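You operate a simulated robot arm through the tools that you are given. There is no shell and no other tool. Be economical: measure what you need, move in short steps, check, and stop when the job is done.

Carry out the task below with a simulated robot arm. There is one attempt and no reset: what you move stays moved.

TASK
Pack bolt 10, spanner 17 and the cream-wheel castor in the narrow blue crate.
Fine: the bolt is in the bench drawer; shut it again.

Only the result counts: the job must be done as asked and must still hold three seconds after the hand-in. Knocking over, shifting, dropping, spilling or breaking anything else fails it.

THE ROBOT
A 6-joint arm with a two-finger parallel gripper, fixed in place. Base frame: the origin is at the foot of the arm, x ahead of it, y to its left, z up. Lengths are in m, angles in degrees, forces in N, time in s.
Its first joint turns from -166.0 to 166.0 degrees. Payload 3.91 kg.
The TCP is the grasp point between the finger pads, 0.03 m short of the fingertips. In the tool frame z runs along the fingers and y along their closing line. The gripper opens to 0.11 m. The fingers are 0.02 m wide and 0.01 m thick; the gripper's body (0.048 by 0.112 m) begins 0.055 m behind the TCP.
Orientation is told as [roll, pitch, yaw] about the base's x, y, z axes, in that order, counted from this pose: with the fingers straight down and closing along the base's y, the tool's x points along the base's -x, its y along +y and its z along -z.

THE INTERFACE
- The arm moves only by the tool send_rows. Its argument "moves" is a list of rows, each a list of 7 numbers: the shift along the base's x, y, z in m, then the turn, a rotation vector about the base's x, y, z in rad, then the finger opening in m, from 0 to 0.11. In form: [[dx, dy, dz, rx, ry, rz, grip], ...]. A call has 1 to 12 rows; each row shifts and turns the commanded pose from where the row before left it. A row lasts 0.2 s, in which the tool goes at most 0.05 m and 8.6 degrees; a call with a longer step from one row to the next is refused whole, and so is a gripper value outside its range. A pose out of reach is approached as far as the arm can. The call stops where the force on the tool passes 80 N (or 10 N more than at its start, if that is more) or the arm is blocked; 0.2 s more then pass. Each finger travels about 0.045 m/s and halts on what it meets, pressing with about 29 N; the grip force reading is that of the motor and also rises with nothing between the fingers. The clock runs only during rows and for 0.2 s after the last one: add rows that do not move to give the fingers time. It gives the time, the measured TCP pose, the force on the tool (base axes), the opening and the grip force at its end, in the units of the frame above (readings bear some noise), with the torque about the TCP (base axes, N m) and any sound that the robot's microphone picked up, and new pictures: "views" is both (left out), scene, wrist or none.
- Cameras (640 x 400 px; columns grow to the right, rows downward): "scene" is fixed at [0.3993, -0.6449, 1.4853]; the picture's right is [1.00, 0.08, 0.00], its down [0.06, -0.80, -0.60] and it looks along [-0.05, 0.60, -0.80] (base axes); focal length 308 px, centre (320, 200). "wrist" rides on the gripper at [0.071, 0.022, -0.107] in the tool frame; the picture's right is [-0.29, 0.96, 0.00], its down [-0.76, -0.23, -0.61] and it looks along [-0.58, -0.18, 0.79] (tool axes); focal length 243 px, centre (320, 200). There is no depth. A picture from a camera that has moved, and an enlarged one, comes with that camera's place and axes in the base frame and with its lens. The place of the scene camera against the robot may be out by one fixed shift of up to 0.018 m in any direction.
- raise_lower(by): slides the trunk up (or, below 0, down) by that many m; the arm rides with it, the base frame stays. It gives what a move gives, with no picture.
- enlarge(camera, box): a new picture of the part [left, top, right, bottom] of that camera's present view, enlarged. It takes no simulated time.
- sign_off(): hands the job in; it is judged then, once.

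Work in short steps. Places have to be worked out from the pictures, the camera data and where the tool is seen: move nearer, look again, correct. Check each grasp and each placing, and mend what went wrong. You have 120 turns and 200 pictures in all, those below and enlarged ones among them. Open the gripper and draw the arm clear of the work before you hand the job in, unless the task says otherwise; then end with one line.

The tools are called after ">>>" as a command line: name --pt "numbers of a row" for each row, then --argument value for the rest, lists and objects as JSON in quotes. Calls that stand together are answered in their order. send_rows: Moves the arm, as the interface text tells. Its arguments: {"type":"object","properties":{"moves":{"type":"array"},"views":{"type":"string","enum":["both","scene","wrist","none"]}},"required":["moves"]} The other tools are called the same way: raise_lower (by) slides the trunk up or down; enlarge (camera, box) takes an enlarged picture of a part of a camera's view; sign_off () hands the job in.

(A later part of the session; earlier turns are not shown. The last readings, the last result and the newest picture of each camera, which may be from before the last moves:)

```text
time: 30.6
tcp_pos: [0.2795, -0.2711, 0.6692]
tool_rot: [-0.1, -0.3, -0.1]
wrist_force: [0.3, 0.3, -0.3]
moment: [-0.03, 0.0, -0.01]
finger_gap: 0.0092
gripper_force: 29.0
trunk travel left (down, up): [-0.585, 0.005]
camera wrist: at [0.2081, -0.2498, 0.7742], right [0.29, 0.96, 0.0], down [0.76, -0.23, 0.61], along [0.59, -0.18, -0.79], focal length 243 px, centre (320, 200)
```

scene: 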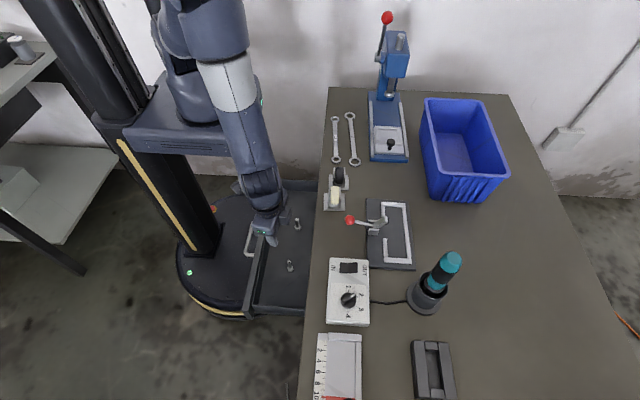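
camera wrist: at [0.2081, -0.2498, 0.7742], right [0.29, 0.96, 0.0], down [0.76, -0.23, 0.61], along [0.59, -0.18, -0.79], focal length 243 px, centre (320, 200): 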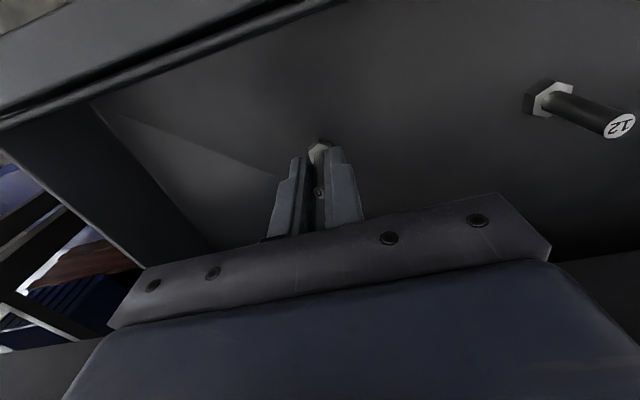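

Bolt 10 is gripped (gap 9 mm). I lift straight up.

>>> send_rows --pt "0 0 0.03 0 0 0 0.0" --pt "0 0 0.045 0 0 0 0.0" --pt "0 0 0.045 0 0 0 0.0" --pt "0 0 0.045 0 0 0 0.0" --pt "0 0 0.045 0 0 0 0.0" --pt "0 0 0.045 0 0 0 0.0" --pt "0 0 0.045 0 0 0 0.0" --pt "0 0 0.045 0 0 0 0.0"

```text
time: 32.4
tcp_pos: [0.283, -0.2679, 1.012]
tool_rot: [0.0, -0.4, 0.0]
wrist_force: [-0.3, -0.1, -0.9]
moment: [0.02, 0.02, -0.02]
finger_gap: 0.0089
gripper_force: 29.1
trunk travel left (down, up): [-0.585, 0.005]
camera wrist: at [0.2102, -0.2466, 1.1186], right [0.29, 0.96, 0.0], down [0.76, -0.23, 0.61], along [0.59, -0.18, -0.79], focal length 243 px, centre (320, 200)
```

scene: 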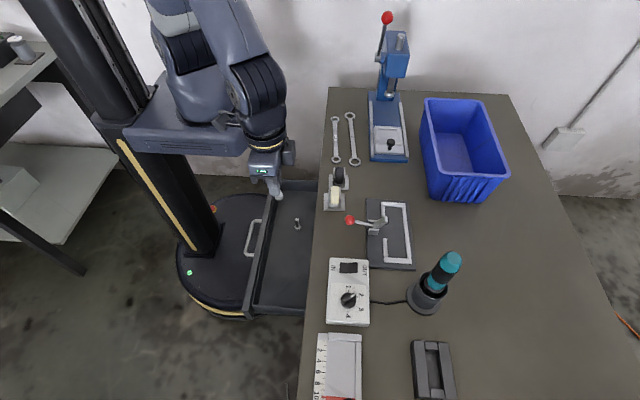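
wrist: 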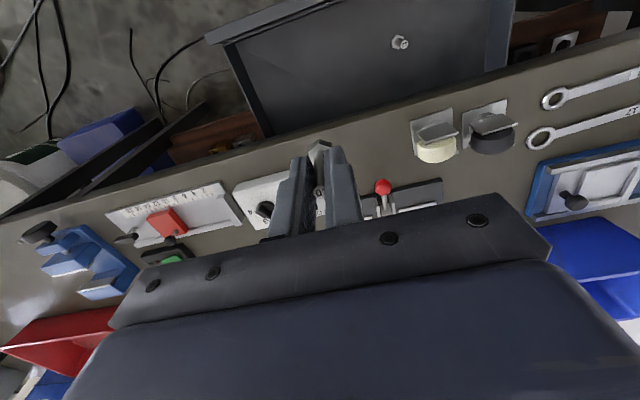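

Held. I carry it high toward the crate.

>>> send_rows --pt "0.038 0.03 0 0 0 0 0.0" --pt "0.038 0.03 0 0 0 0 0.0" --pt "0.038 0.03 0 0 0 0 0.0" --pt "0.038 0.03 0 0 0 0 0.0" --pt "0.038 0.03 0 0 0 0 0.0" --pt "0.038 0.03 0 0 0 0 0.0" --pt "0.038 0.03 0 0 0 0 0.0" --pt "0.038 0.03 0 0 0 0 0.0" --pt "0.03 0.03 0 0 0 0 0.0"

```text
time: 34.4
tcp_pos: [0.6167, -0.0006, 1.0129]
tool_rot: [-0.2, -0.3, -0.1]
wrist_force: [-0.1, -0.2, 0.1]
moment: [-0.01, 0.0, -0.01]
finger_gap: 0.009
gripper_force: 28.6
trunk travel left (down, up): [-0.585, 0.005]
camera wrist: at [0.5444, 0.0206, 1.1189], right [0.29, 0.96, 0.0], down [0.76, -0.23, 0.61], along [0.59, -0.18, -0.79], focal length 243 px, centre (320, 200)
```

scene: 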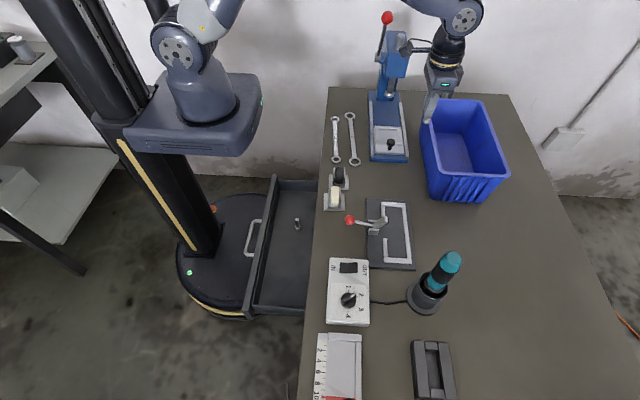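
wrist: 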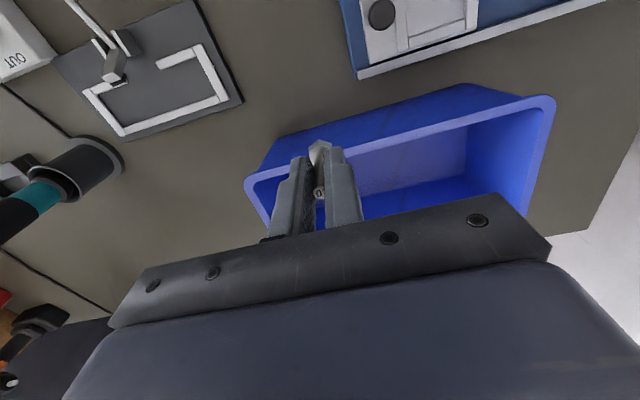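

Triangulation gives the crate rim at z≈0.89, x from 0.655, y about -0.10 to 0.21. I move over its interior (x 0.73, y 0.03) and begin descending.

>>> send_rows --pt "0.038 0.01 0 0 0 0 0.0" --pt "0.038 0.01 0 0 0 0 0.0" --pt "0.037 0.01 0 0 0 0 0.0" --pt "0 0 -0.04 0 0 0 0.0"

```text
time: 35.4
tcp_pos: [0.7296, 0.0329, 0.9737]
tool_rot: [-0.2, -0.3, -0.1]
wrist_force: [0.1, 0.5, 0.5]
moment: [0.01, -0.03, 0.0]
finger_gap: 0.009
gripper_force: 29.1
trunk travel left (down, up): [-0.585, 0.005]
camera wrist: at [0.6572, 0.0529, 1.0781], right [0.29, 0.96, 0.0], down [0.76, -0.23, 0.61], along [0.59, -0.18, -0.79], focal length 243 px, centre (320, 200)
```

scene: 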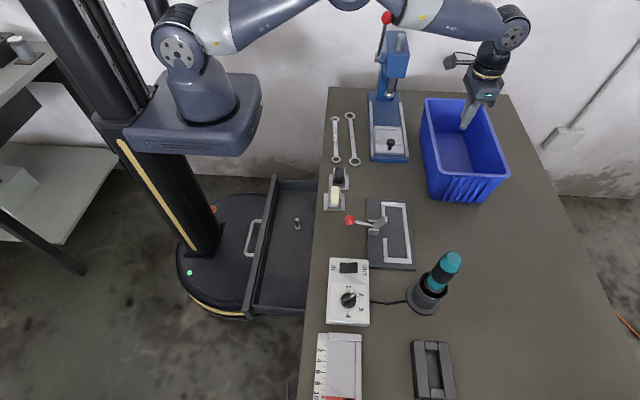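
wrist: 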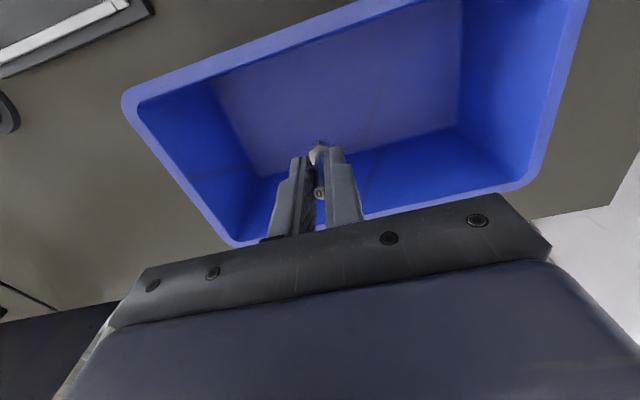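

Well centred over the floor. I lower to about 2 cm above the floor and release.

>>> send_rows --pt "0.01 0 -0.04 0 0 0 0.0" --pt "0 0 -0.04 0 0 0 0.0" --pt "0 0 -0.03 0 0 0 0.0" --pt "0 0 -0.025 0 0 0 0.0"

```text
time: 36.4
tcp_pos: [0.7379, 0.0325, 0.8377]
tool_rot: [0.0, -0.4, -0.1]
wrist_force: [-0.7, 0.2, 0.2]
moment: [0.01, -0.03, 0.0]
finger_gap: 0.009
gripper_force: 29.4
trunk travel left (down, up): [-0.585, 0.005]
camera wrist: at [0.6668, 0.0538, 0.9436], right [0.29, 0.96, 0.0], down [0.76, -0.23, 0.61], along [0.59, -0.18, -0.79], focal length 243 px, centre (320, 200)
```

scene: 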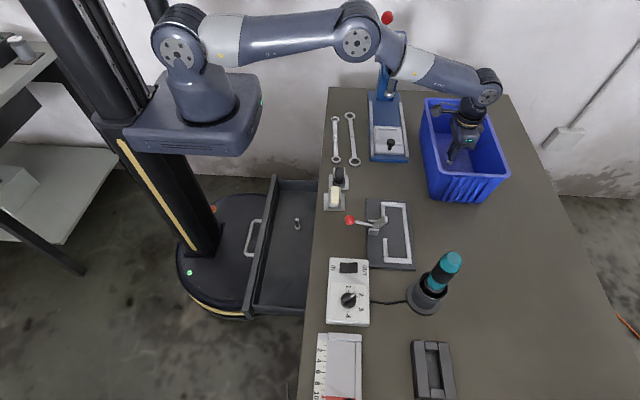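
wrist: 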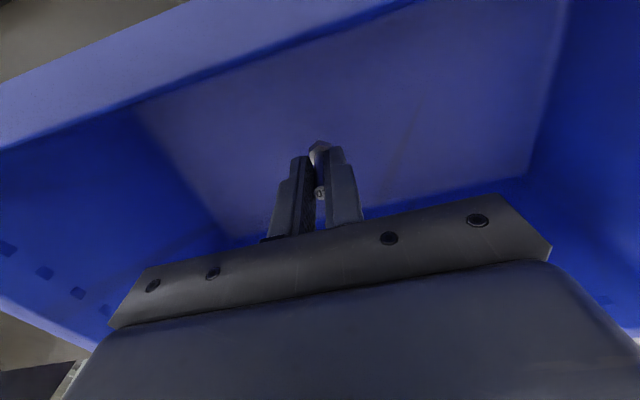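

Floor works out at z≈0.77. I lower 1.5 cm more and open partly.

>>> send_rows --pt "0 0 -0.008 0 0 0 0.0" --pt "0 0 -0.008 0 0 0 0.0" --pt "0 0 0 0 0 0 0.04" --pt "0 0 0 0 0 0 0.04" --pt "0 0 0 0 0 0 0.04" --views "wrist"

```text
time: 37.5
tcp_pos: [0.7393, 0.032, 0.8212]
tool_rot: [-0.1, -0.4, -0.1]
wrist_force: [-0.7, 0.7, 0.5]
moment: [-0.01, 0.02, -0.01]
finger_gap: 0.0401
gripper_force: 0.0
trunk travel left (down, up): [-0.585, 0.005]
camera wrist: at [0.6661, 0.0534, 0.9271], right [0.29, 0.96, 0.0], down [0.76, -0.23, 0.61], along [0.59, -0.18, -0.79], focal length 243 px, centre (320, 200)
```

wrist: 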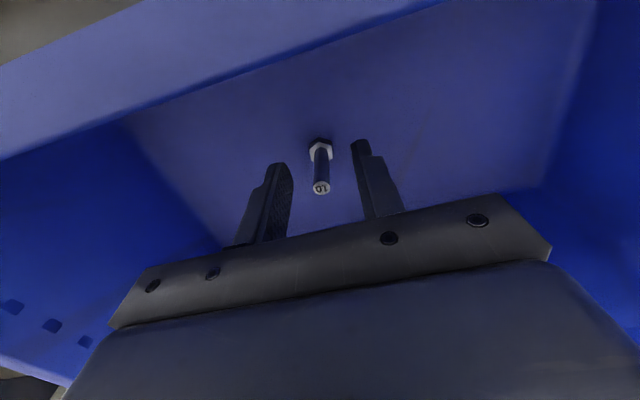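

The bolt stands upright mid-floor, where the long spanner should go. I regrip it and shift it toward the near corner.

>>> send_rows --pt "0 0 0 0 0 0 0.0" --pt "0 0 0 0 0 0 0.0" --pt "0 0 0 0 0 0 0.0" --pt "0 0 0.012 0 0 0 0.0" --pt "-0.016 -0.025 0 0 0 0 0.0" --pt "-0.016 -0.027 0 0 0 0 0.0" --pt "0 0 -0.01 0 0 0 0.0" --pt "0 0 0 0 0 0 0.03" --pt "0 0 0 0 0 0 0.03" --views "wrist"

```text
time: 39.5
tcp_pos: [0.7049, -0.0231, 0.8236]
tool_rot: [-0.1, -0.4, 0.0]
wrist_force: [0.5, -0.2, -0.1]
moment: [-0.01, 0.0, 0.01]
finger_gap: 0.03
gripper_force: 0.1
trunk travel left (down, up): [-0.585, 0.005]
camera wrist: at [0.6328, -0.0007, 0.9291], right [0.29, 0.96, 0.0], down [0.76, -0.23, 0.61], along [0.59, -0.18, -0.79], focal length 243 px, centre (320, 200)
```

wrist: 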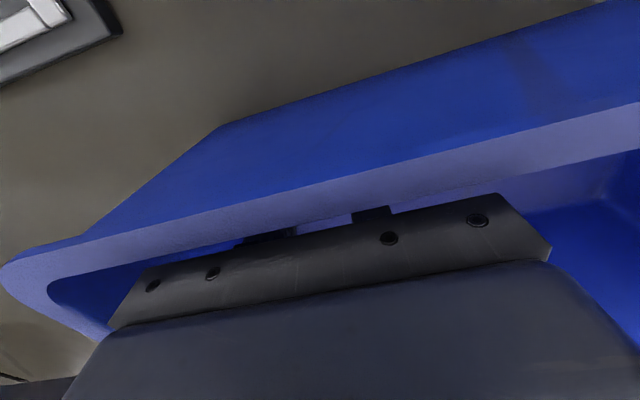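

The bolt stands near the corner; good enough. I rise out and look into the crate.

>>> send_rows --pt "0 0 0.04 0 0 0 0.03" --pt "0 0 0.05 0 0 0 0.03" --pt "0 0 0.05 0 0 0 0.03" --pt "-0.03 0 0.03 0 0 0 0.05"

```text
time: 40.5
tcp_pos: [0.6725, -0.0212, 0.9968]
tool_rot: [0.0, -0.3, -0.1]
wrist_force: [0.9, 0.0, 0.1]
moment: [-0.01, 0.03, 0.0]
finger_gap: 0.05
gripper_force: 0.1
trunk travel left (down, up): [-0.585, 0.005]
camera wrist: at [0.6002, 0.0003, 1.102], right [0.29, 0.96, 0.0], down [0.76, -0.23, 0.61], along [0.59, -0.18, -0.79], focal length 243 px, centre (320, 200)
```

scene: 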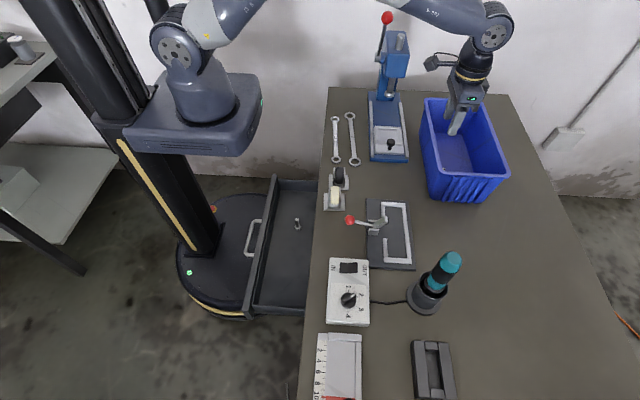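
wrist: 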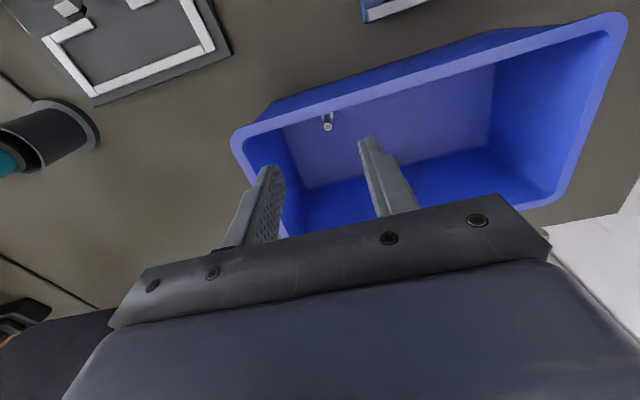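

Bolt confirmed inside. Now to the spanners: I move back to about (0.42, 0.05) at height to view them.

>>> send_rows --pt "-0.045 0.01 0 0 0 0 0.06" --pt "-0.045 0.01 0 0 0 0 0.06" --pt "-0.045 0.01 0 0 0 0 0.06" --pt "-0.045 0.02 0 0 0 0 0.06" --pt "-0.045 0.02 0 0 0 0 0.06" --pt "-0.03 0.01 0 0 0 0 0.06"

```text
time: 42.0
tcp_pos: [0.4217, 0.0584, 0.9957]
tool_rot: [-0.1, -0.4, -0.1]
wrist_force: [0.5, 0.2, -0.1]
moment: [0.03, -0.03, -0.03]
finger_gap: 0.0599
gripper_force: 0.0
trunk travel left (down, up): [-0.585, 0.005]
camera wrist: at [0.3499, 0.0792, 1.1001], right [0.29, 0.96, 0.0], down [0.75, -0.23, 0.61], along [0.59, -0.18, -0.79], focal length 243 px, centre (320, 200)
```

scene: 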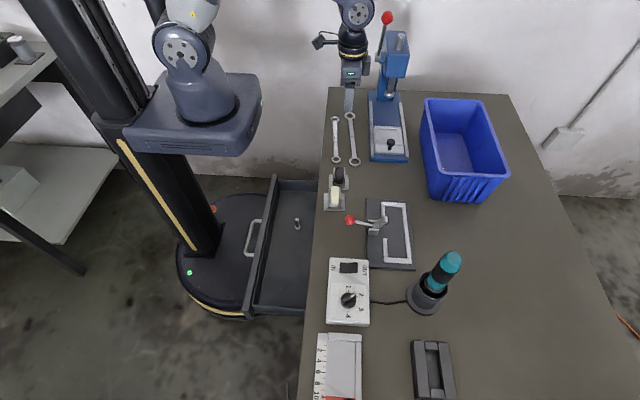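
wrist: 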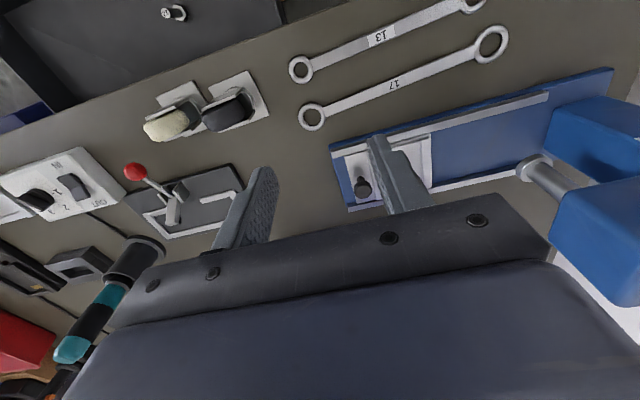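

Spanner 17's shaft runs from (0.457, 0.035) to (0.437, 0.258), 13 is at x≈0.40 beside it. I yaw to about -85° above the shaft near y 0.115, with a 35 mm opening.

>>> send_rows --pt "0.01 0.01 0 0 0 -0.149 0.04" --pt "0.01 0.01 0 0 0 -0.149 0.035" --pt "0.008 0.01 0 0 0 -0.149 0.035" --pt "0 0.01 0 0 0 -0.149 0.035" --pt "0 0.01 0 0 0 -0.149 0.035" --pt "0 0.007 0 0 0 -0.149 0.035" --pt "0 0 0 0 0 -0.149 0.035" --pt "0 0 0 0 0 -0.149 0.035" --pt "0 0 0 0 0 -0.149 0.035" --pt "0 0 -0.04 0 0 -0.14 0.035"

```text
time: 44.1
tcp_pos: [0.4484, 0.1162, 0.9554]
tool_rot: [0.0, -0.3, -85.2]
wrist_force: [-0.6, -0.2, -0.4]
moment: [-0.01, -0.02, -0.02]
finger_gap: 0.0354
gripper_force: 0.2
trunk travel left (down, up): [-0.585, 0.005]
camera wrist: at [0.4641, 0.1883, 1.0607], right [0.98, -0.21, 0.0], down [-0.16, -0.77, 0.61], along [-0.13, -0.6, -0.79], focal length 243 px, centre (320, 200)
```

scene: 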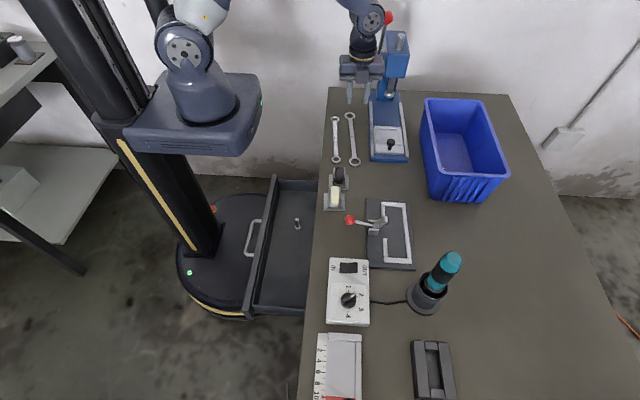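
wrist: 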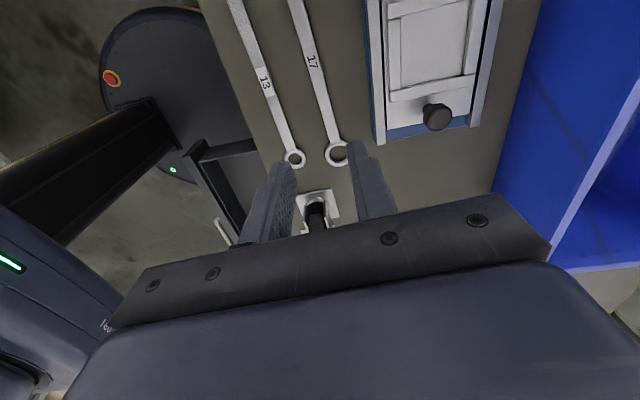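

Alignment agrees (shaft at x≈0.4495 at y=0.115). I descend to z 0.83 and check.

>>> send_rows --pt "0.001 0 -0.045 0 0 0 0.035" --pt "0 0 -0.045 0 0 0 0.035" --pt "0 0 -0.03 0 0 0 0.035"

```text
time: 45.0
tcp_pos: [0.4483, 0.118, 0.8345]
tool_rot: [-0.1, -0.4, -85.0]
wrist_force: [0.4, -0.4, -0.9]
moment: [-0.03, 0.03, 0.0]
finger_gap: 0.035
gripper_force: 0.1
trunk travel left (down, up): [-0.585, 0.005]
camera wrist: at [0.4626, 0.1905, 0.9398], right [0.98, -0.21, 0.0], down [-0.16, -0.77, 0.61], along [-0.13, -0.6, -0.79], focal length 243 px, centre (320, 200)
```

scene: 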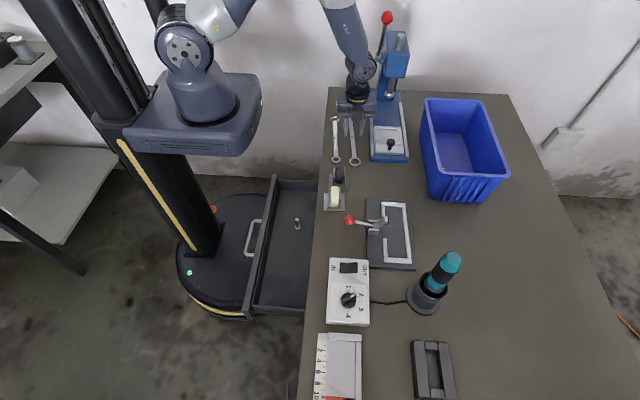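
wrist: 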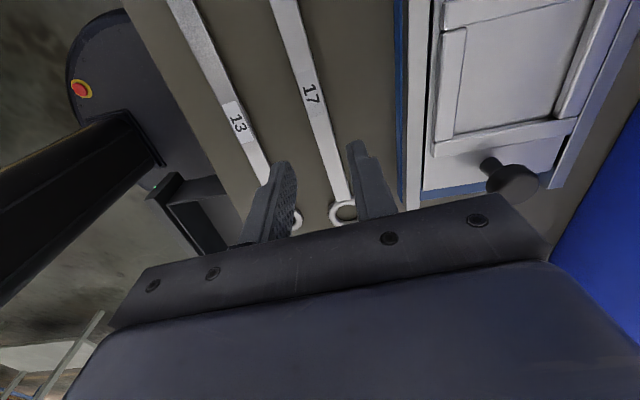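

Still aligned and clear of 13 and the press. I lower in small steps to z≈0.80.

>>> send_rows --pt "0.001 0 -0.015 0 0 0 0.035" --pt "0 0 -0.012 0 0 0 0.035" --pt "0 0 -0.007 0 0 0 0.035" --views "wrist"

```text
time: 45.8
tcp_pos: [0.4496, 0.1171, 0.8004]
tool_rot: [0.0, -0.4, -84.9]
wrist_force: [0.0, -0.7, 0.0]
moment: [-0.03, 0.02, 0.03]
finger_gap: 0.0351
gripper_force: 0.1
trunk travel left (down, up): [-0.585, 0.005]
camera wrist: at [0.465, 0.1899, 0.9066], right [0.98, -0.2, 0.0], down [-0.16, -0.77, 0.61], along [-0.12, -0.6, -0.79], focal length 243 px, centre (320, 200)
```

wrist: 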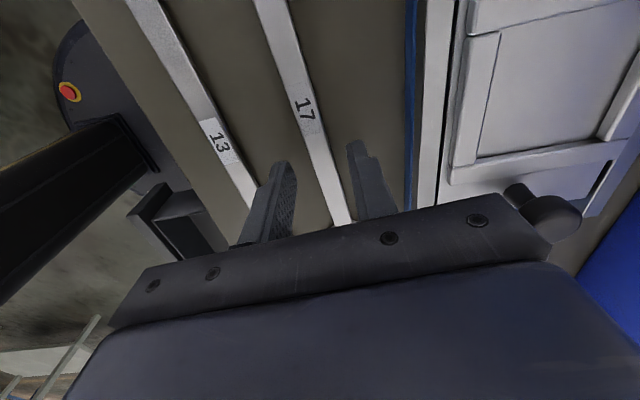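

No contact yet. I go down another 8 mm in small steps watching the force.

>>> send_rows --pt "0 0 -0.004 0 0 0 0.035" --pt "0 0 -0.004 0 0 0 0.035" --views "wrist"

```text
time: 46.4
tcp_pos: [0.4511, 0.1152, 0.7936]
tool_rot: [0.0, -0.4, -84.9]
wrist_force: [0.3, -0.1, -0.2]
moment: [0.0, 0.01, -0.01]
finger_gap: 0.0351
gripper_force: 0.1
trunk travel left (down, up): [-0.585, 0.005]
camera wrist: at [0.4659, 0.1879, 0.8988], right [0.98, -0.2, 0.0], down [-0.16, -0.77, 0.61], along [-0.12, -0.6, -0.79], focal length 243 px, centre (320, 200)
```

wrist: 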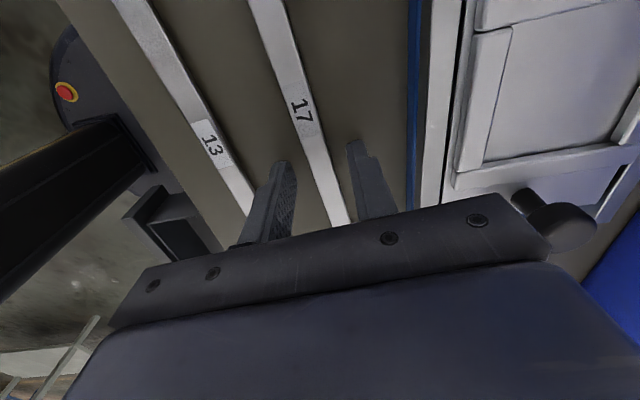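

>>> send_rows --pt "0 0 -0.004 0 0 0 0.035" --pt "0 0 -0.004 0 0 0 0.035" --views "none"

```text
time: 47.0
tcp_pos: [0.4519, 0.1157, 0.7895]
tool_rot: [0.3, -0.2, -85.0]
wrist_force: [-0.9, -7.2, 58.8]
moment: [0.04, 1.38, 0.21]
finger_gap: 0.0357
gripper_force: 0.9
trunk travel left (down, up): [-0.585, 0.005]
```

Contact: fingertips meet the bench at z≈0.76. I back off a few mm and close on the shaft.

>>> send_rows --pt "0 0 0.005 0 0 0 0.035" --pt "0 0 0 0 0 0 0.0" --pt "0 0 0 0 0 0 0.0" --pt "0 0 0 0 0 0 0.0" --pt "0 0 0 0 0 0 0.0" --views "wrist"

```text
time: 48.1
tcp_pos: [0.4525, 0.1156, 0.7905]
tool_rot: [0.1, -0.3, -84.9]
wrist_force: [-1.8, -1.1, 18.4]
moment: [0.26, -0.03, -0.02]
finger_gap: 0.0142
gripper_force: 29.2
trunk travel left (down, up): [-0.585, 0.005]
camera wrist: at [0.466, 0.1885, 0.8954], right [0.98, -0.2, 0.0], down [-0.16, -0.77, 0.61], along [-0.12, -0.6, -0.79], focal length 243 px, centre (320, 200)
```

wrist: 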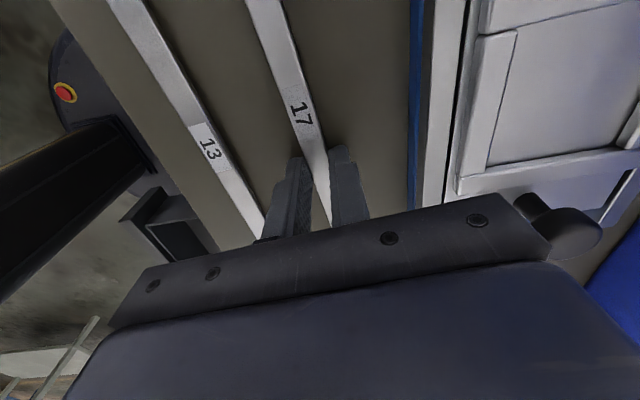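

Shaft gripped (14 mm). I lift straight up and check.

>>> send_rows --pt "0 0 0.01 0 0 0 0.0" --pt "0 0 0.03 0 0 0 0.0" --pt "0 0 0.04 0 0 0 0.0" --pt "0 0 0.04 0 0 0 0.0" --pt "0 0 0.04 0 0 0 0.0" --pt "0 0 0.04 0 0 0 0.0"

```text
time: 49.5
tcp_pos: [0.4529, 0.1139, 0.9896]
tool_rot: [-0.1, -0.4, -85.0]
wrist_force: [-1.4, 0.1, -0.5]
moment: [0.01, 0.02, 0.01]
finger_gap: 0.0001
gripper_force: 28.8
trunk travel left (down, up): [-0.585, 0.005]
camera wrist: at [0.4684, 0.1879, 1.0946], right [0.98, -0.21, 0.0], down [-0.16, -0.77, 0.61], along [-0.13, -0.6, -0.79], focal length 243 px, centre (320, 200)
```

scene: 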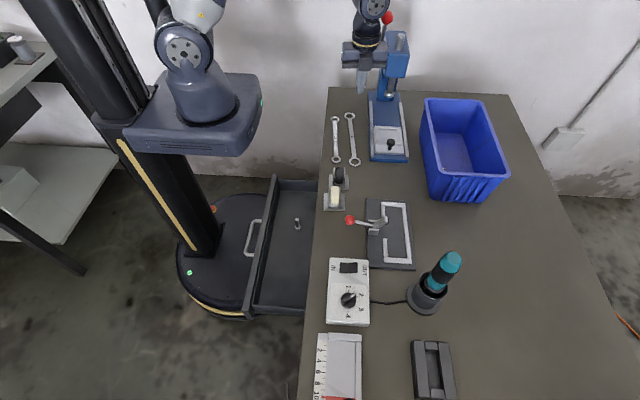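
wrist: 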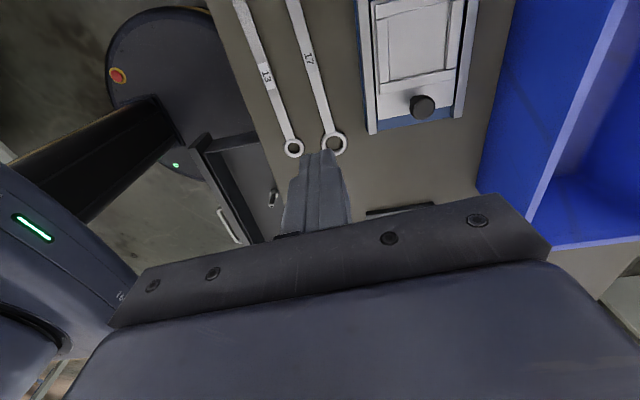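

The spanner slipped out (fingers closed fully) and lies where it was; my grip was off its centre of mass. I regrip at the middle, y≈0.147, and close with tips right at the bench.

>>> send_rows --pt "-0.006 0.033 0 0 0 0 0.035" --pt "0 0 -0.04 0 0 0 0.035" --pt "0 0 -0.04 0 0 0 0.035" --pt "0 0 -0.04 0 0 0 0.035" --pt "0 0 -0.04 0 0 0 0.035" --pt "0 0 -0.02 0 0 0 0.035"

```text
time: 51.0
tcp_pos: [0.4431, 0.1485, 0.8088]
tool_rot: [-0.1, -0.3, -84.9]
wrist_force: [-1.2, -0.2, -0.1]
moment: [-0.01, 0.0, -0.02]
finger_gap: 0.0352
gripper_force: 0.0
trunk travel left (down, up): [-0.585, 0.005]
camera wrist: at [0.4587, 0.2215, 0.9137], right [0.98, -0.2, 0.0], down [-0.16, -0.77, 0.61], along [-0.12, -0.6, -0.79], focal length 243 px, centre (320, 200)
```

scene: 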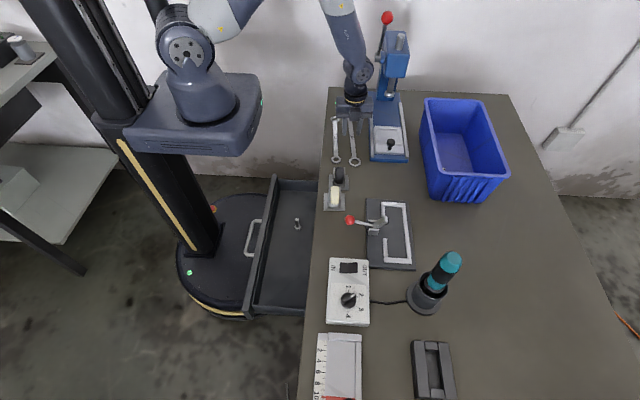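
wrist: 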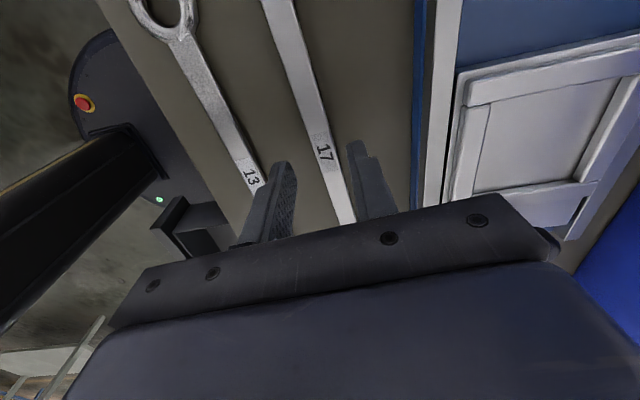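

>>> send_rows --pt "0.003 0 -0.01 0 0 0 0.035" --pt "0 0 -0.006 0 0 0 0.035" --pt "0 0 -0.004 0 0 0 0.035" --views "none"

```text
time: 51.8
tcp_pos: [0.4458, 0.1498, 0.7902]
tool_rot: [0.0, -0.2, -84.9]
wrist_force: [-1.9, 1.5, 14.3]
moment: [0.16, 0.34, 0.01]
finger_gap: 0.0357
gripper_force: 0.2
trunk travel left (down, up): [-0.585, 0.005]
```

Light contact with the bench (14 N). I close here and then lift only 2 cm to test.

>>> send_rows --pt "0 0 0 0 0 0 0.0" --pt "0 0 0 0 0 0 0.0" --pt "0 0 0 0 0 0 0.0" --pt "0 0 0 0 0 0 0.0" --views "none"

>>> send_rows --pt "0 0 0.01 0 0 0 0.0" --pt "0 0 0.01 0 0 0 0.0" --views "wrist"

```text
time: 52.8
tcp_pos: [0.446, 0.1482, 0.7897]
tool_rot: [0.1, -0.3, -85.0]
wrist_force: [-1.4, 3.0, 24.5]
moment: [0.25, 0.2, 0.12]
finger_gap: 0.0141
gripper_force: 29.1
trunk travel left (down, up): [-0.585, 0.005]
```

```text
time: 53.4
tcp_pos: [0.4464, 0.1511, 0.8083]
tool_rot: [-0.1, -0.4, -85.0]
wrist_force: [-0.1, 0.0, -1.3]
moment: [-0.03, -0.02, 0.01]
finger_gap: 0.0143
gripper_force: 29.1
trunk travel left (down, up): [-0.585, 0.005]
camera wrist: at [0.4623, 0.222, 0.9135], right [0.98, -0.21, 0.0], down [-0.16, -0.77, 0.61], along [-0.13, -0.6, -0.79], focal length 243 px, centre (320, 200)
```

wrist: 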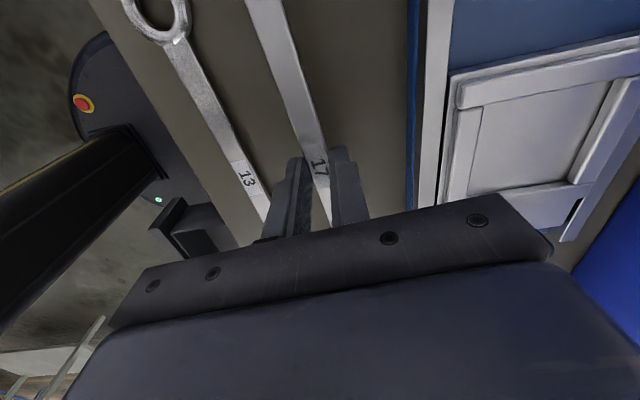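

It is held at the balance point. I lift slowly.

>>> send_rows --pt "0 0 0.01 0 0 0 0.0" --pt "0 0 0.02 0 0 0 0.0" --pt "0 0 0.02 0 0 0 0.0" --pt "0 0 0.025 0 0 0 0.0" --pt "0 0 0.025 0 0 0 0.0" --pt "0 0 0.025 0 0 0 0.0" --pt "0 0 0.025 0 0 0 0.0" --pt "0 0 0.02 0 0 0 0.0" --pt "0 0 0.01 0 0 0 0.0"

```text
time: 55.4
tcp_pos: [0.4484, 0.1479, 0.9877]
tool_rot: [-0.2, -0.4, -85.0]
wrist_force: [0.8, -0.5, -1.2]
moment: [0.01, -0.02, -0.01]
finger_gap: 0.0142
gripper_force: 28.6
trunk travel left (down, up): [-0.585, 0.005]
camera wrist: at [0.4641, 0.2215, 1.0933], right [0.98, -0.2, 0.0], down [-0.16, -0.77, 0.61], along [-0.13, -0.6, -0.79], focal length 243 px, centre (320, 200)
```

scene: 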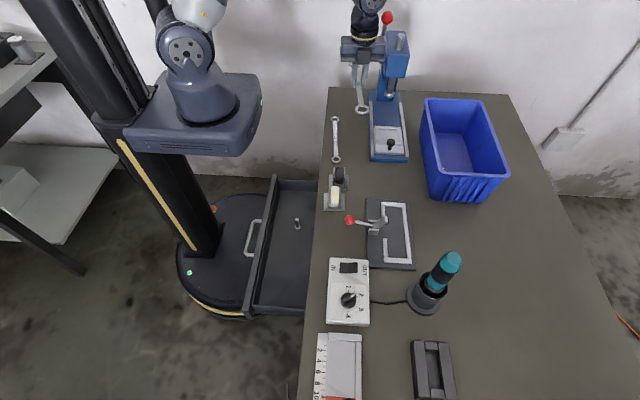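
wrist: 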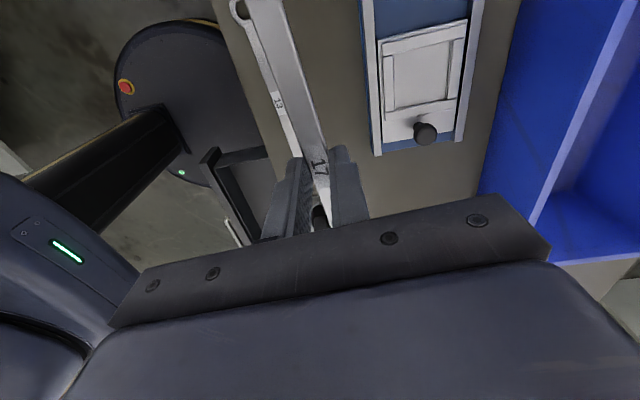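

Held steadily. I move -y first to clear the press, then forward to above the crate.

>>> send_rows --pt "0 -0.02 0.005 0 0 0 0.0" --pt "0 -0.035 0.005 0 0 0 0.0" --pt "0 -0.035 0 0 0 0 0.0" --pt "0.01 -0.035 0 0 0 0 0.0" --pt "0.03 -0.02 0 0 0 0 0.0" --pt "0.04 0 0 0 0 0 0.0" --pt "0.04 0 0 0 0 0 0.0" --pt "0.04 0 0 0 0 0 0.0" --pt "0.04 0 0 0 0 0 0.0" --pt "0.035 0.01 0 0 0 0 0.0" --pt "0.03 0.02 0 0 0 0 0.0" --pt "0.02 0.02 0 0 0 0 0.0"

```text
time: 58.0
tcp_pos: [0.7316, 0.052, 0.9978]
tool_rot: [-0.1, -0.5, -84.9]
wrist_force: [0.6, 0.0, -0.5]
moment: [0.03, -0.01, 0.02]
finger_gap: 0.0143
gripper_force: 29.3
trunk travel left (down, up): [-0.585, 0.005]
camera wrist: at [0.7463, 0.1254, 1.1038], right [0.98, -0.2, 0.0], down [-0.16, -0.77, 0.61], along [-0.13, -0.6, -0.79], focal length 243 px, centre (320, 200)
```

scene: 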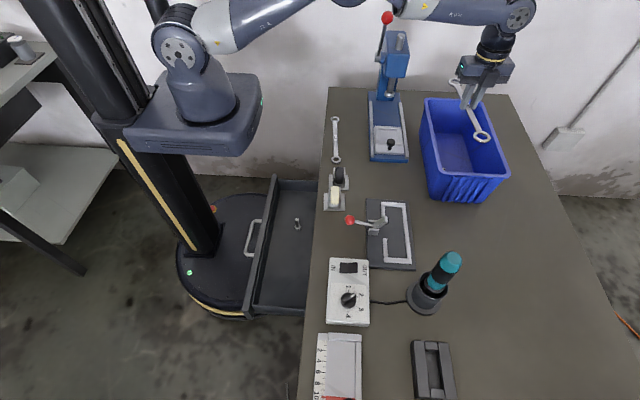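
wrist: 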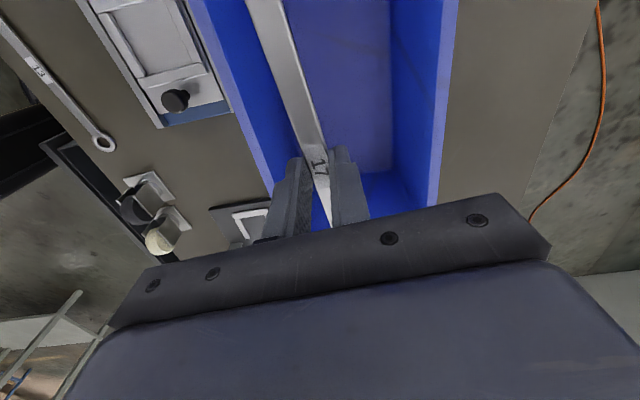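

Spanner is aligned with the crate. I nudge +x to centre it and descend.

>>> send_rows --pt "0.015 0 -0.01 0 0 0 0.0" --pt "0 0 -0.035 0 0 0 0.0" --pt "0 0 -0.035 0 0 0 0.0" --pt "0 0 -0.03 0 0 0 0.0"

```text
time: 59.0
tcp_pos: [0.7494, 0.0541, 0.8875]
tool_rot: [-0.1, -0.3, -85.0]
wrist_force: [-0.7, 0.0, -1.0]
moment: [-0.02, -0.04, -0.01]
finger_gap: 0.0144
gripper_force: 28.9
trunk travel left (down, up): [-0.585, 0.005]
camera wrist: at [0.7647, 0.1271, 0.9929], right [0.98, -0.2, 0.0], down [-0.16, -0.77, 0.61], along [-0.13, -0.6, -0.79], focal length 243 px, centre (320, 200)
```

scene: 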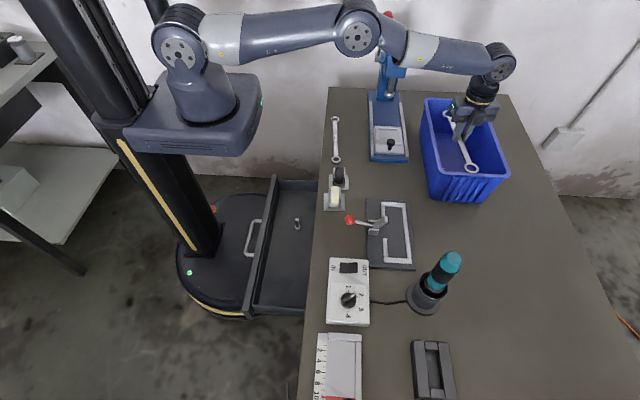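
wrist: 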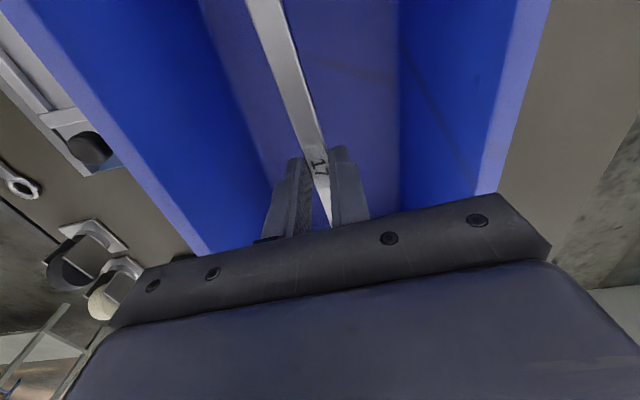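

Shift 6 mm toward -y to centre lengthwise and lower to the floor.

>>> send_rows --pt "0 -0.006 -0.02 0 0 0 0.0" --pt "0 0 -0.025 0 0 0 0.0" --pt "0 0 -0.02 0 0 0 0.0" --pt "0 0 -0.01 0 0 0 0.0"

```text
time: 60.0
tcp_pos: [0.7462, 0.0466, 0.815]
tool_rot: [0.1, -0.5, -85.0]
wrist_force: [-0.3, -0.1, -0.8]
moment: [0.02, 0.01, -0.01]
finger_gap: 0.0143
gripper_force: 29.4
trunk travel left (down, up): [-0.585, 0.005]
camera wrist: at [0.7609, 0.1206, 0.9202], right [0.98, -0.2, 0.0], down [-0.16, -0.77, 0.61], along [-0.12, -0.6, -0.79], focal length 243 px, centre (320, 200)
```

scene: 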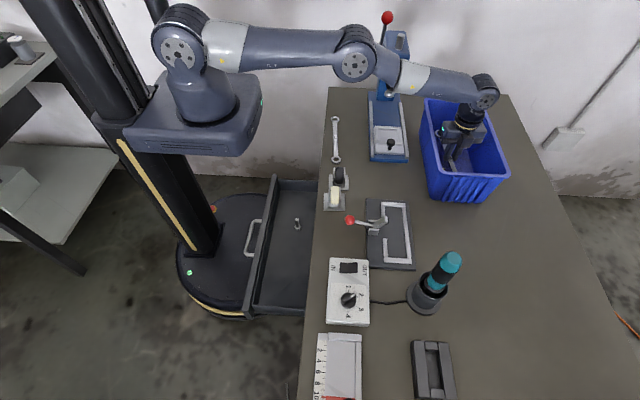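
wrist: 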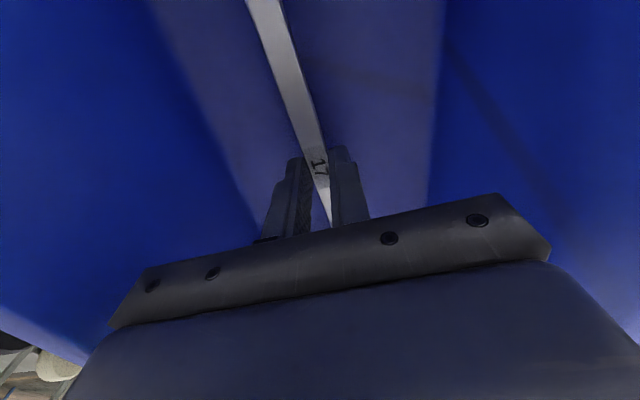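

>>> send_rows --pt "0 0 -0.009 0 0 0 0.0" --pt "0 0 0 0 0 0 0.03" --pt "0 0 0 0 0 0 0.03" --pt "0 0 0.03 0 0 0 0.03" --pt "0 0 0.045 0 0 0 0.03" --pt "0 0 0.045 0 0 0 0.03" --pt "0 0 0.045 0 0 0 0.03"

```text
time: 61.5
tcp_pos: [0.7417, 0.0497, 0.9728]
tool_rot: [-0.1, -0.4, -85.0]
wrist_force: [0.0, 0.5, 0.5]
moment: [-0.03, -0.04, 0.02]
finger_gap: 0.0301
gripper_force: 0.1
out of reach, approached as far as the arm can: row 1
trunk travel left (down, up): [-0.585, 0.005]
camera wrist: at [0.7573, 0.1225, 1.0773], right [0.98, -0.2, 0.0], down [-0.16, -0.77, 0.61], along [-0.13, -0.6, -0.79], focal length 243 px, centre (320, 200)
```

scene: 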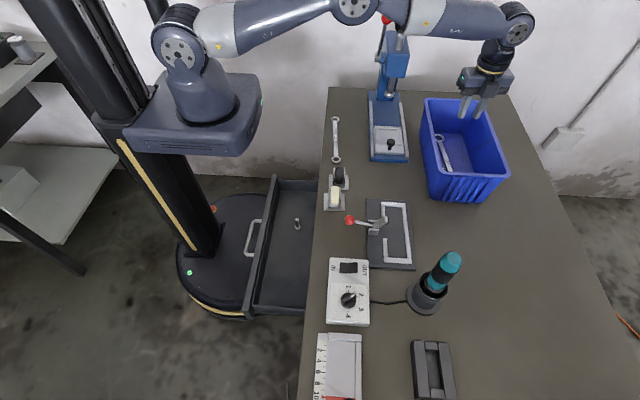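
wrist: 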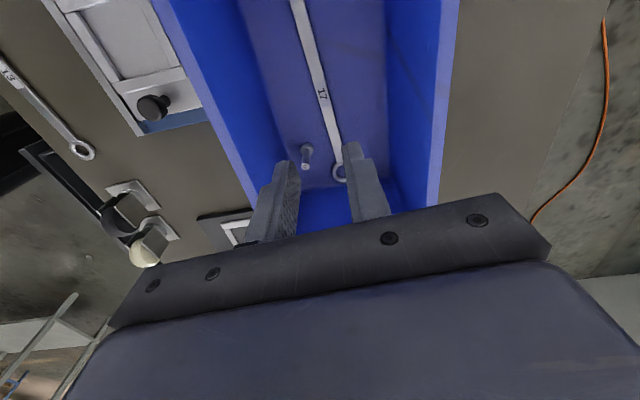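

Both bolt and spanner lie in the crate. Now the cream castor, estimated near (0.40, -0.125); I carry the open gripper above it.

>>> send_rows --pt "-0.042 -0.022 0.01 0 0 0 0.06" --pt "-0.042 -0.022 0.01 0 0 0 0.06" --pt "-0.042 -0.022 0 0 0 0 0.06" --pt "-0.042 -0.022 0 0 0 0 0.06" --pt "-0.042 -0.022 0 0 0 0 0.06" --pt "-0.042 -0.022 0 0 0 0 0.06" --pt "-0.042 -0.022 0 0 0 0 0.06" --pt "-0.042 -0.022 0 0 0 -0.085 0.06"

```text
time: 63.4
tcp_pos: [0.408, -0.1311, 0.9896]
tool_rot: [0.0, -0.4, -89.8]
wrist_force: [-0.3, 0.4, -0.3]
moment: [0.02, -0.01, 0.02]
finger_gap: 0.0597
gripper_force: 0.2
trunk travel left (down, up): [-0.585, 0.005]
camera wrist: at [0.4289, -0.0585, 1.0946], right [0.96, -0.29, 0.0], down [-0.23, -0.76, 0.61], along [-0.17, -0.59, -0.79], focal length 243 px, centre (320, 200)
```

scene: 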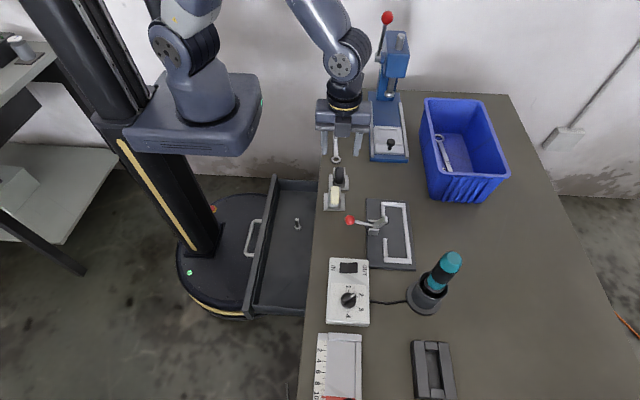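
wrist: 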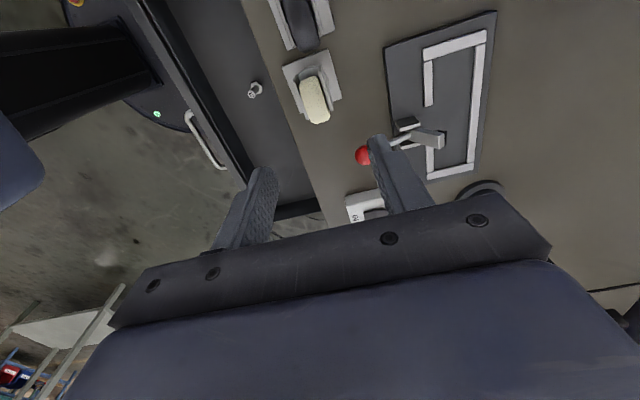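

>>> enlarge --camera "wrist" --box '[260, 20, 370, 140]'

```text
3.33 times, centred on (315, 80) of wrist
camera zoom: at [0.4289, -0.0585, 1.0946], right [0.96, -0.29, 0.0], down [-0.23, -0.76, 0.61], along [-0.17, -0.59, -0.79], focal length 809 px, centre (337, 600)
```

zoom: 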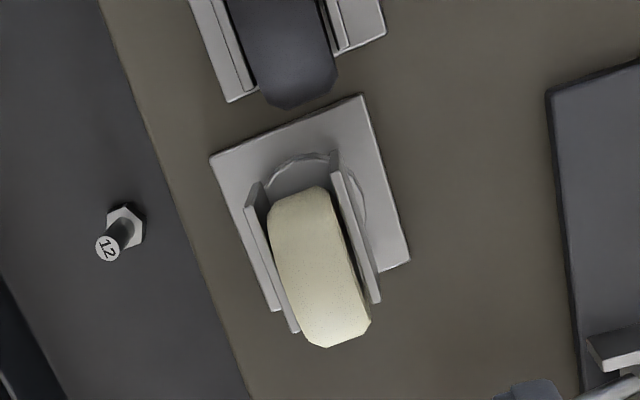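

The castor's plate is square to the axes, centred at (0.402, -0.124), fork walls facing ±x about 4 cm apart, wheel top about z 0.84. I centre on it and descend to 0.87.

>>> send_rows --pt "-0.005 0.007 -0.03 0 0 0 0.065" --pt "0 0 -0.045 0 0 0 0.065" --pt "0 0 -0.045 0 0 0 0.065" --views "wrist"

```text
time: 64.2
tcp_pos: [0.4031, -0.123, 0.8698]
tool_rot: [0.0, -0.4, -89.8]
wrist_force: [0.5, 0.8, -0.4]
moment: [0.0, -0.01, 0.0]
finger_gap: 0.065
gripper_force: 0.0
trunk travel left (down, up): [-0.585, 0.005]
camera wrist: at [0.4245, -0.0514, 0.976], right [0.96, -0.29, 0.0], down [-0.23, -0.76, 0.61], along [-0.17, -0.59, -0.79], focal length 243 px, centre (320, 200)
```

wrist: 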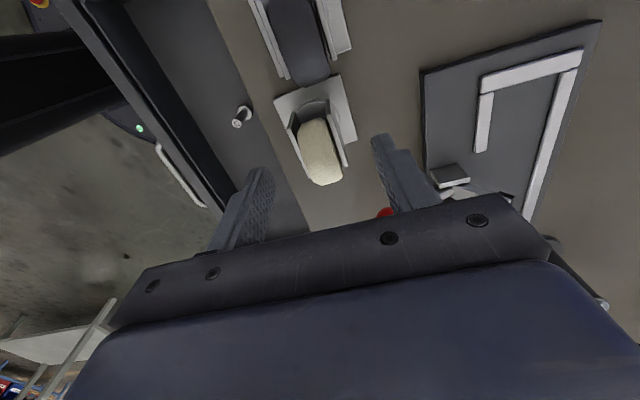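

Aligned with the castor. I descend to z≈0.812 and close on the fork.

>>> send_rows --pt "-0.001 0 -0.03 0 0 0 0.065" --pt "0 0 -0.02 0 0 0 0.065" --pt "0 0 -0.008 0 0 0 0.065" --views "wrist"

```text
time: 65.0
tcp_pos: [0.4032, -0.1207, 0.8125]
tool_rot: [-0.1, -0.4, -89.7]
wrist_force: [0.2, 0.5, 0.1]
moment: [-0.02, 0.01, -0.01]
finger_gap: 0.0653
gripper_force: 0.1
trunk travel left (down, up): [-0.585, 0.005]
camera wrist: at [0.4243, -0.0496, 0.918], right [0.96, -0.29, 0.0], down [-0.23, -0.76, 0.61], along [-0.18, -0.59, -0.79], focal length 243 px, centre (320, 200)
```

wrist: 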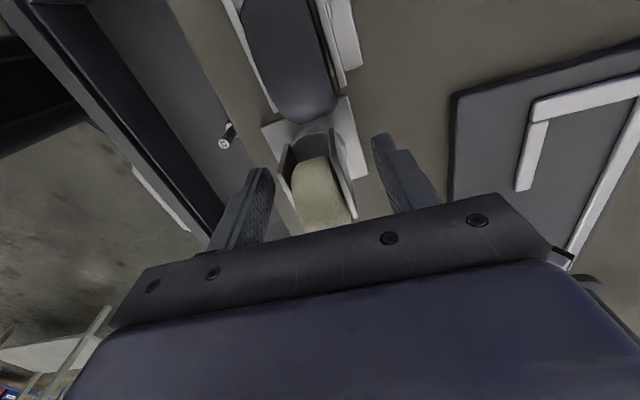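

>>> send_rows --pt "0 -0.002 0 0 0 0 0.03" --pt "0 0 0 0 0 0 0.02" --pt "0 0 0 0 0 0 0.01" --pt "0 0 0 0 0 0 0.0" --pt "0 0 0 0 0 0 0.0" --views "wrist"

```text
time: 66.2
tcp_pos: [0.4021, -0.1222, 0.8114]
tool_rot: [-0.1, -0.4, -89.9]
wrist_force: [-0.5, 0.2, 0.4]
moment: [-0.02, -0.06, 0.02]
finger_gap: 0.0339
gripper_force: 29.0
trunk travel left (down, up): [-0.585, 0.005]
camera wrist: at [0.4238, -0.0514, 0.918], right [0.96, -0.29, 0.0], down [-0.23, -0.76, 0.61], along [-0.18, -0.59, -0.79], focal length 243 px, centre (320, 200)
```

wrist: 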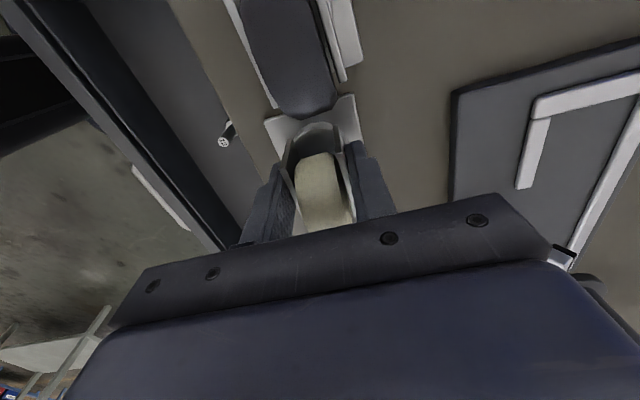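

Fork gripped at 34 mm. I lift slowly straight up.

>>> send_rows --pt "0 0 0.01 0 0 0 0.0" --pt "0 0 0.02 0 0 0 0.0" --pt "0 0 0.03 0 0 0 0.0" --pt "0 0 0.03 0 0 0 0.0" --pt "0 0 0.03 0 0 0 0.0" --pt "0 0 0.03 0 0 0 0.0" --pt "0 0 0.03 0 0 0 0.0" --pt "0 0 0.02 0 0 0 0.0"

```text
time: 68.0
tcp_pos: [0.4032, -0.1226, 1.0134]
tool_rot: [-0.1, -0.4, -89.7]
wrist_force: [0.3, 0.7, -2.5]
moment: [0.05, 0.01, 0.02]
finger_gap: 0.0336
gripper_force: 29.3
trunk travel left (down, up): [-0.585, 0.005]
camera wrist: at [0.4239, -0.0527, 1.1194], right [0.96, -0.29, 0.0], down [-0.23, -0.76, 0.61], along [-0.18, -0.59, -0.79], focal length 243 px, centre (320, 200)
```

scene: 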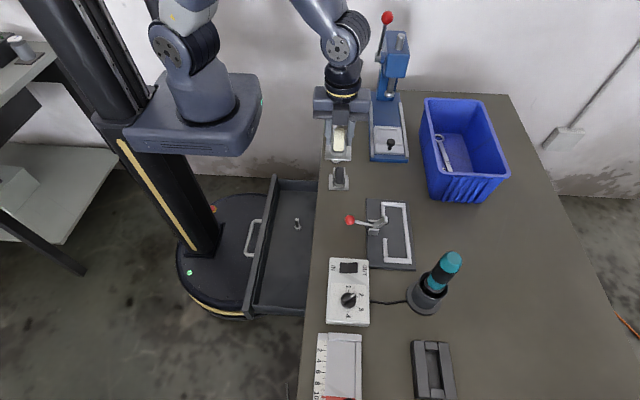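
wrist: 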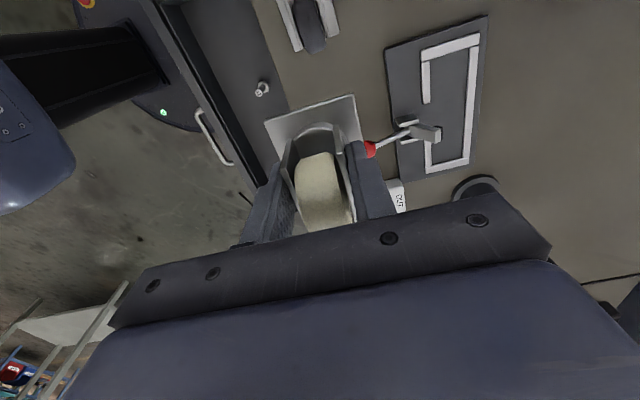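

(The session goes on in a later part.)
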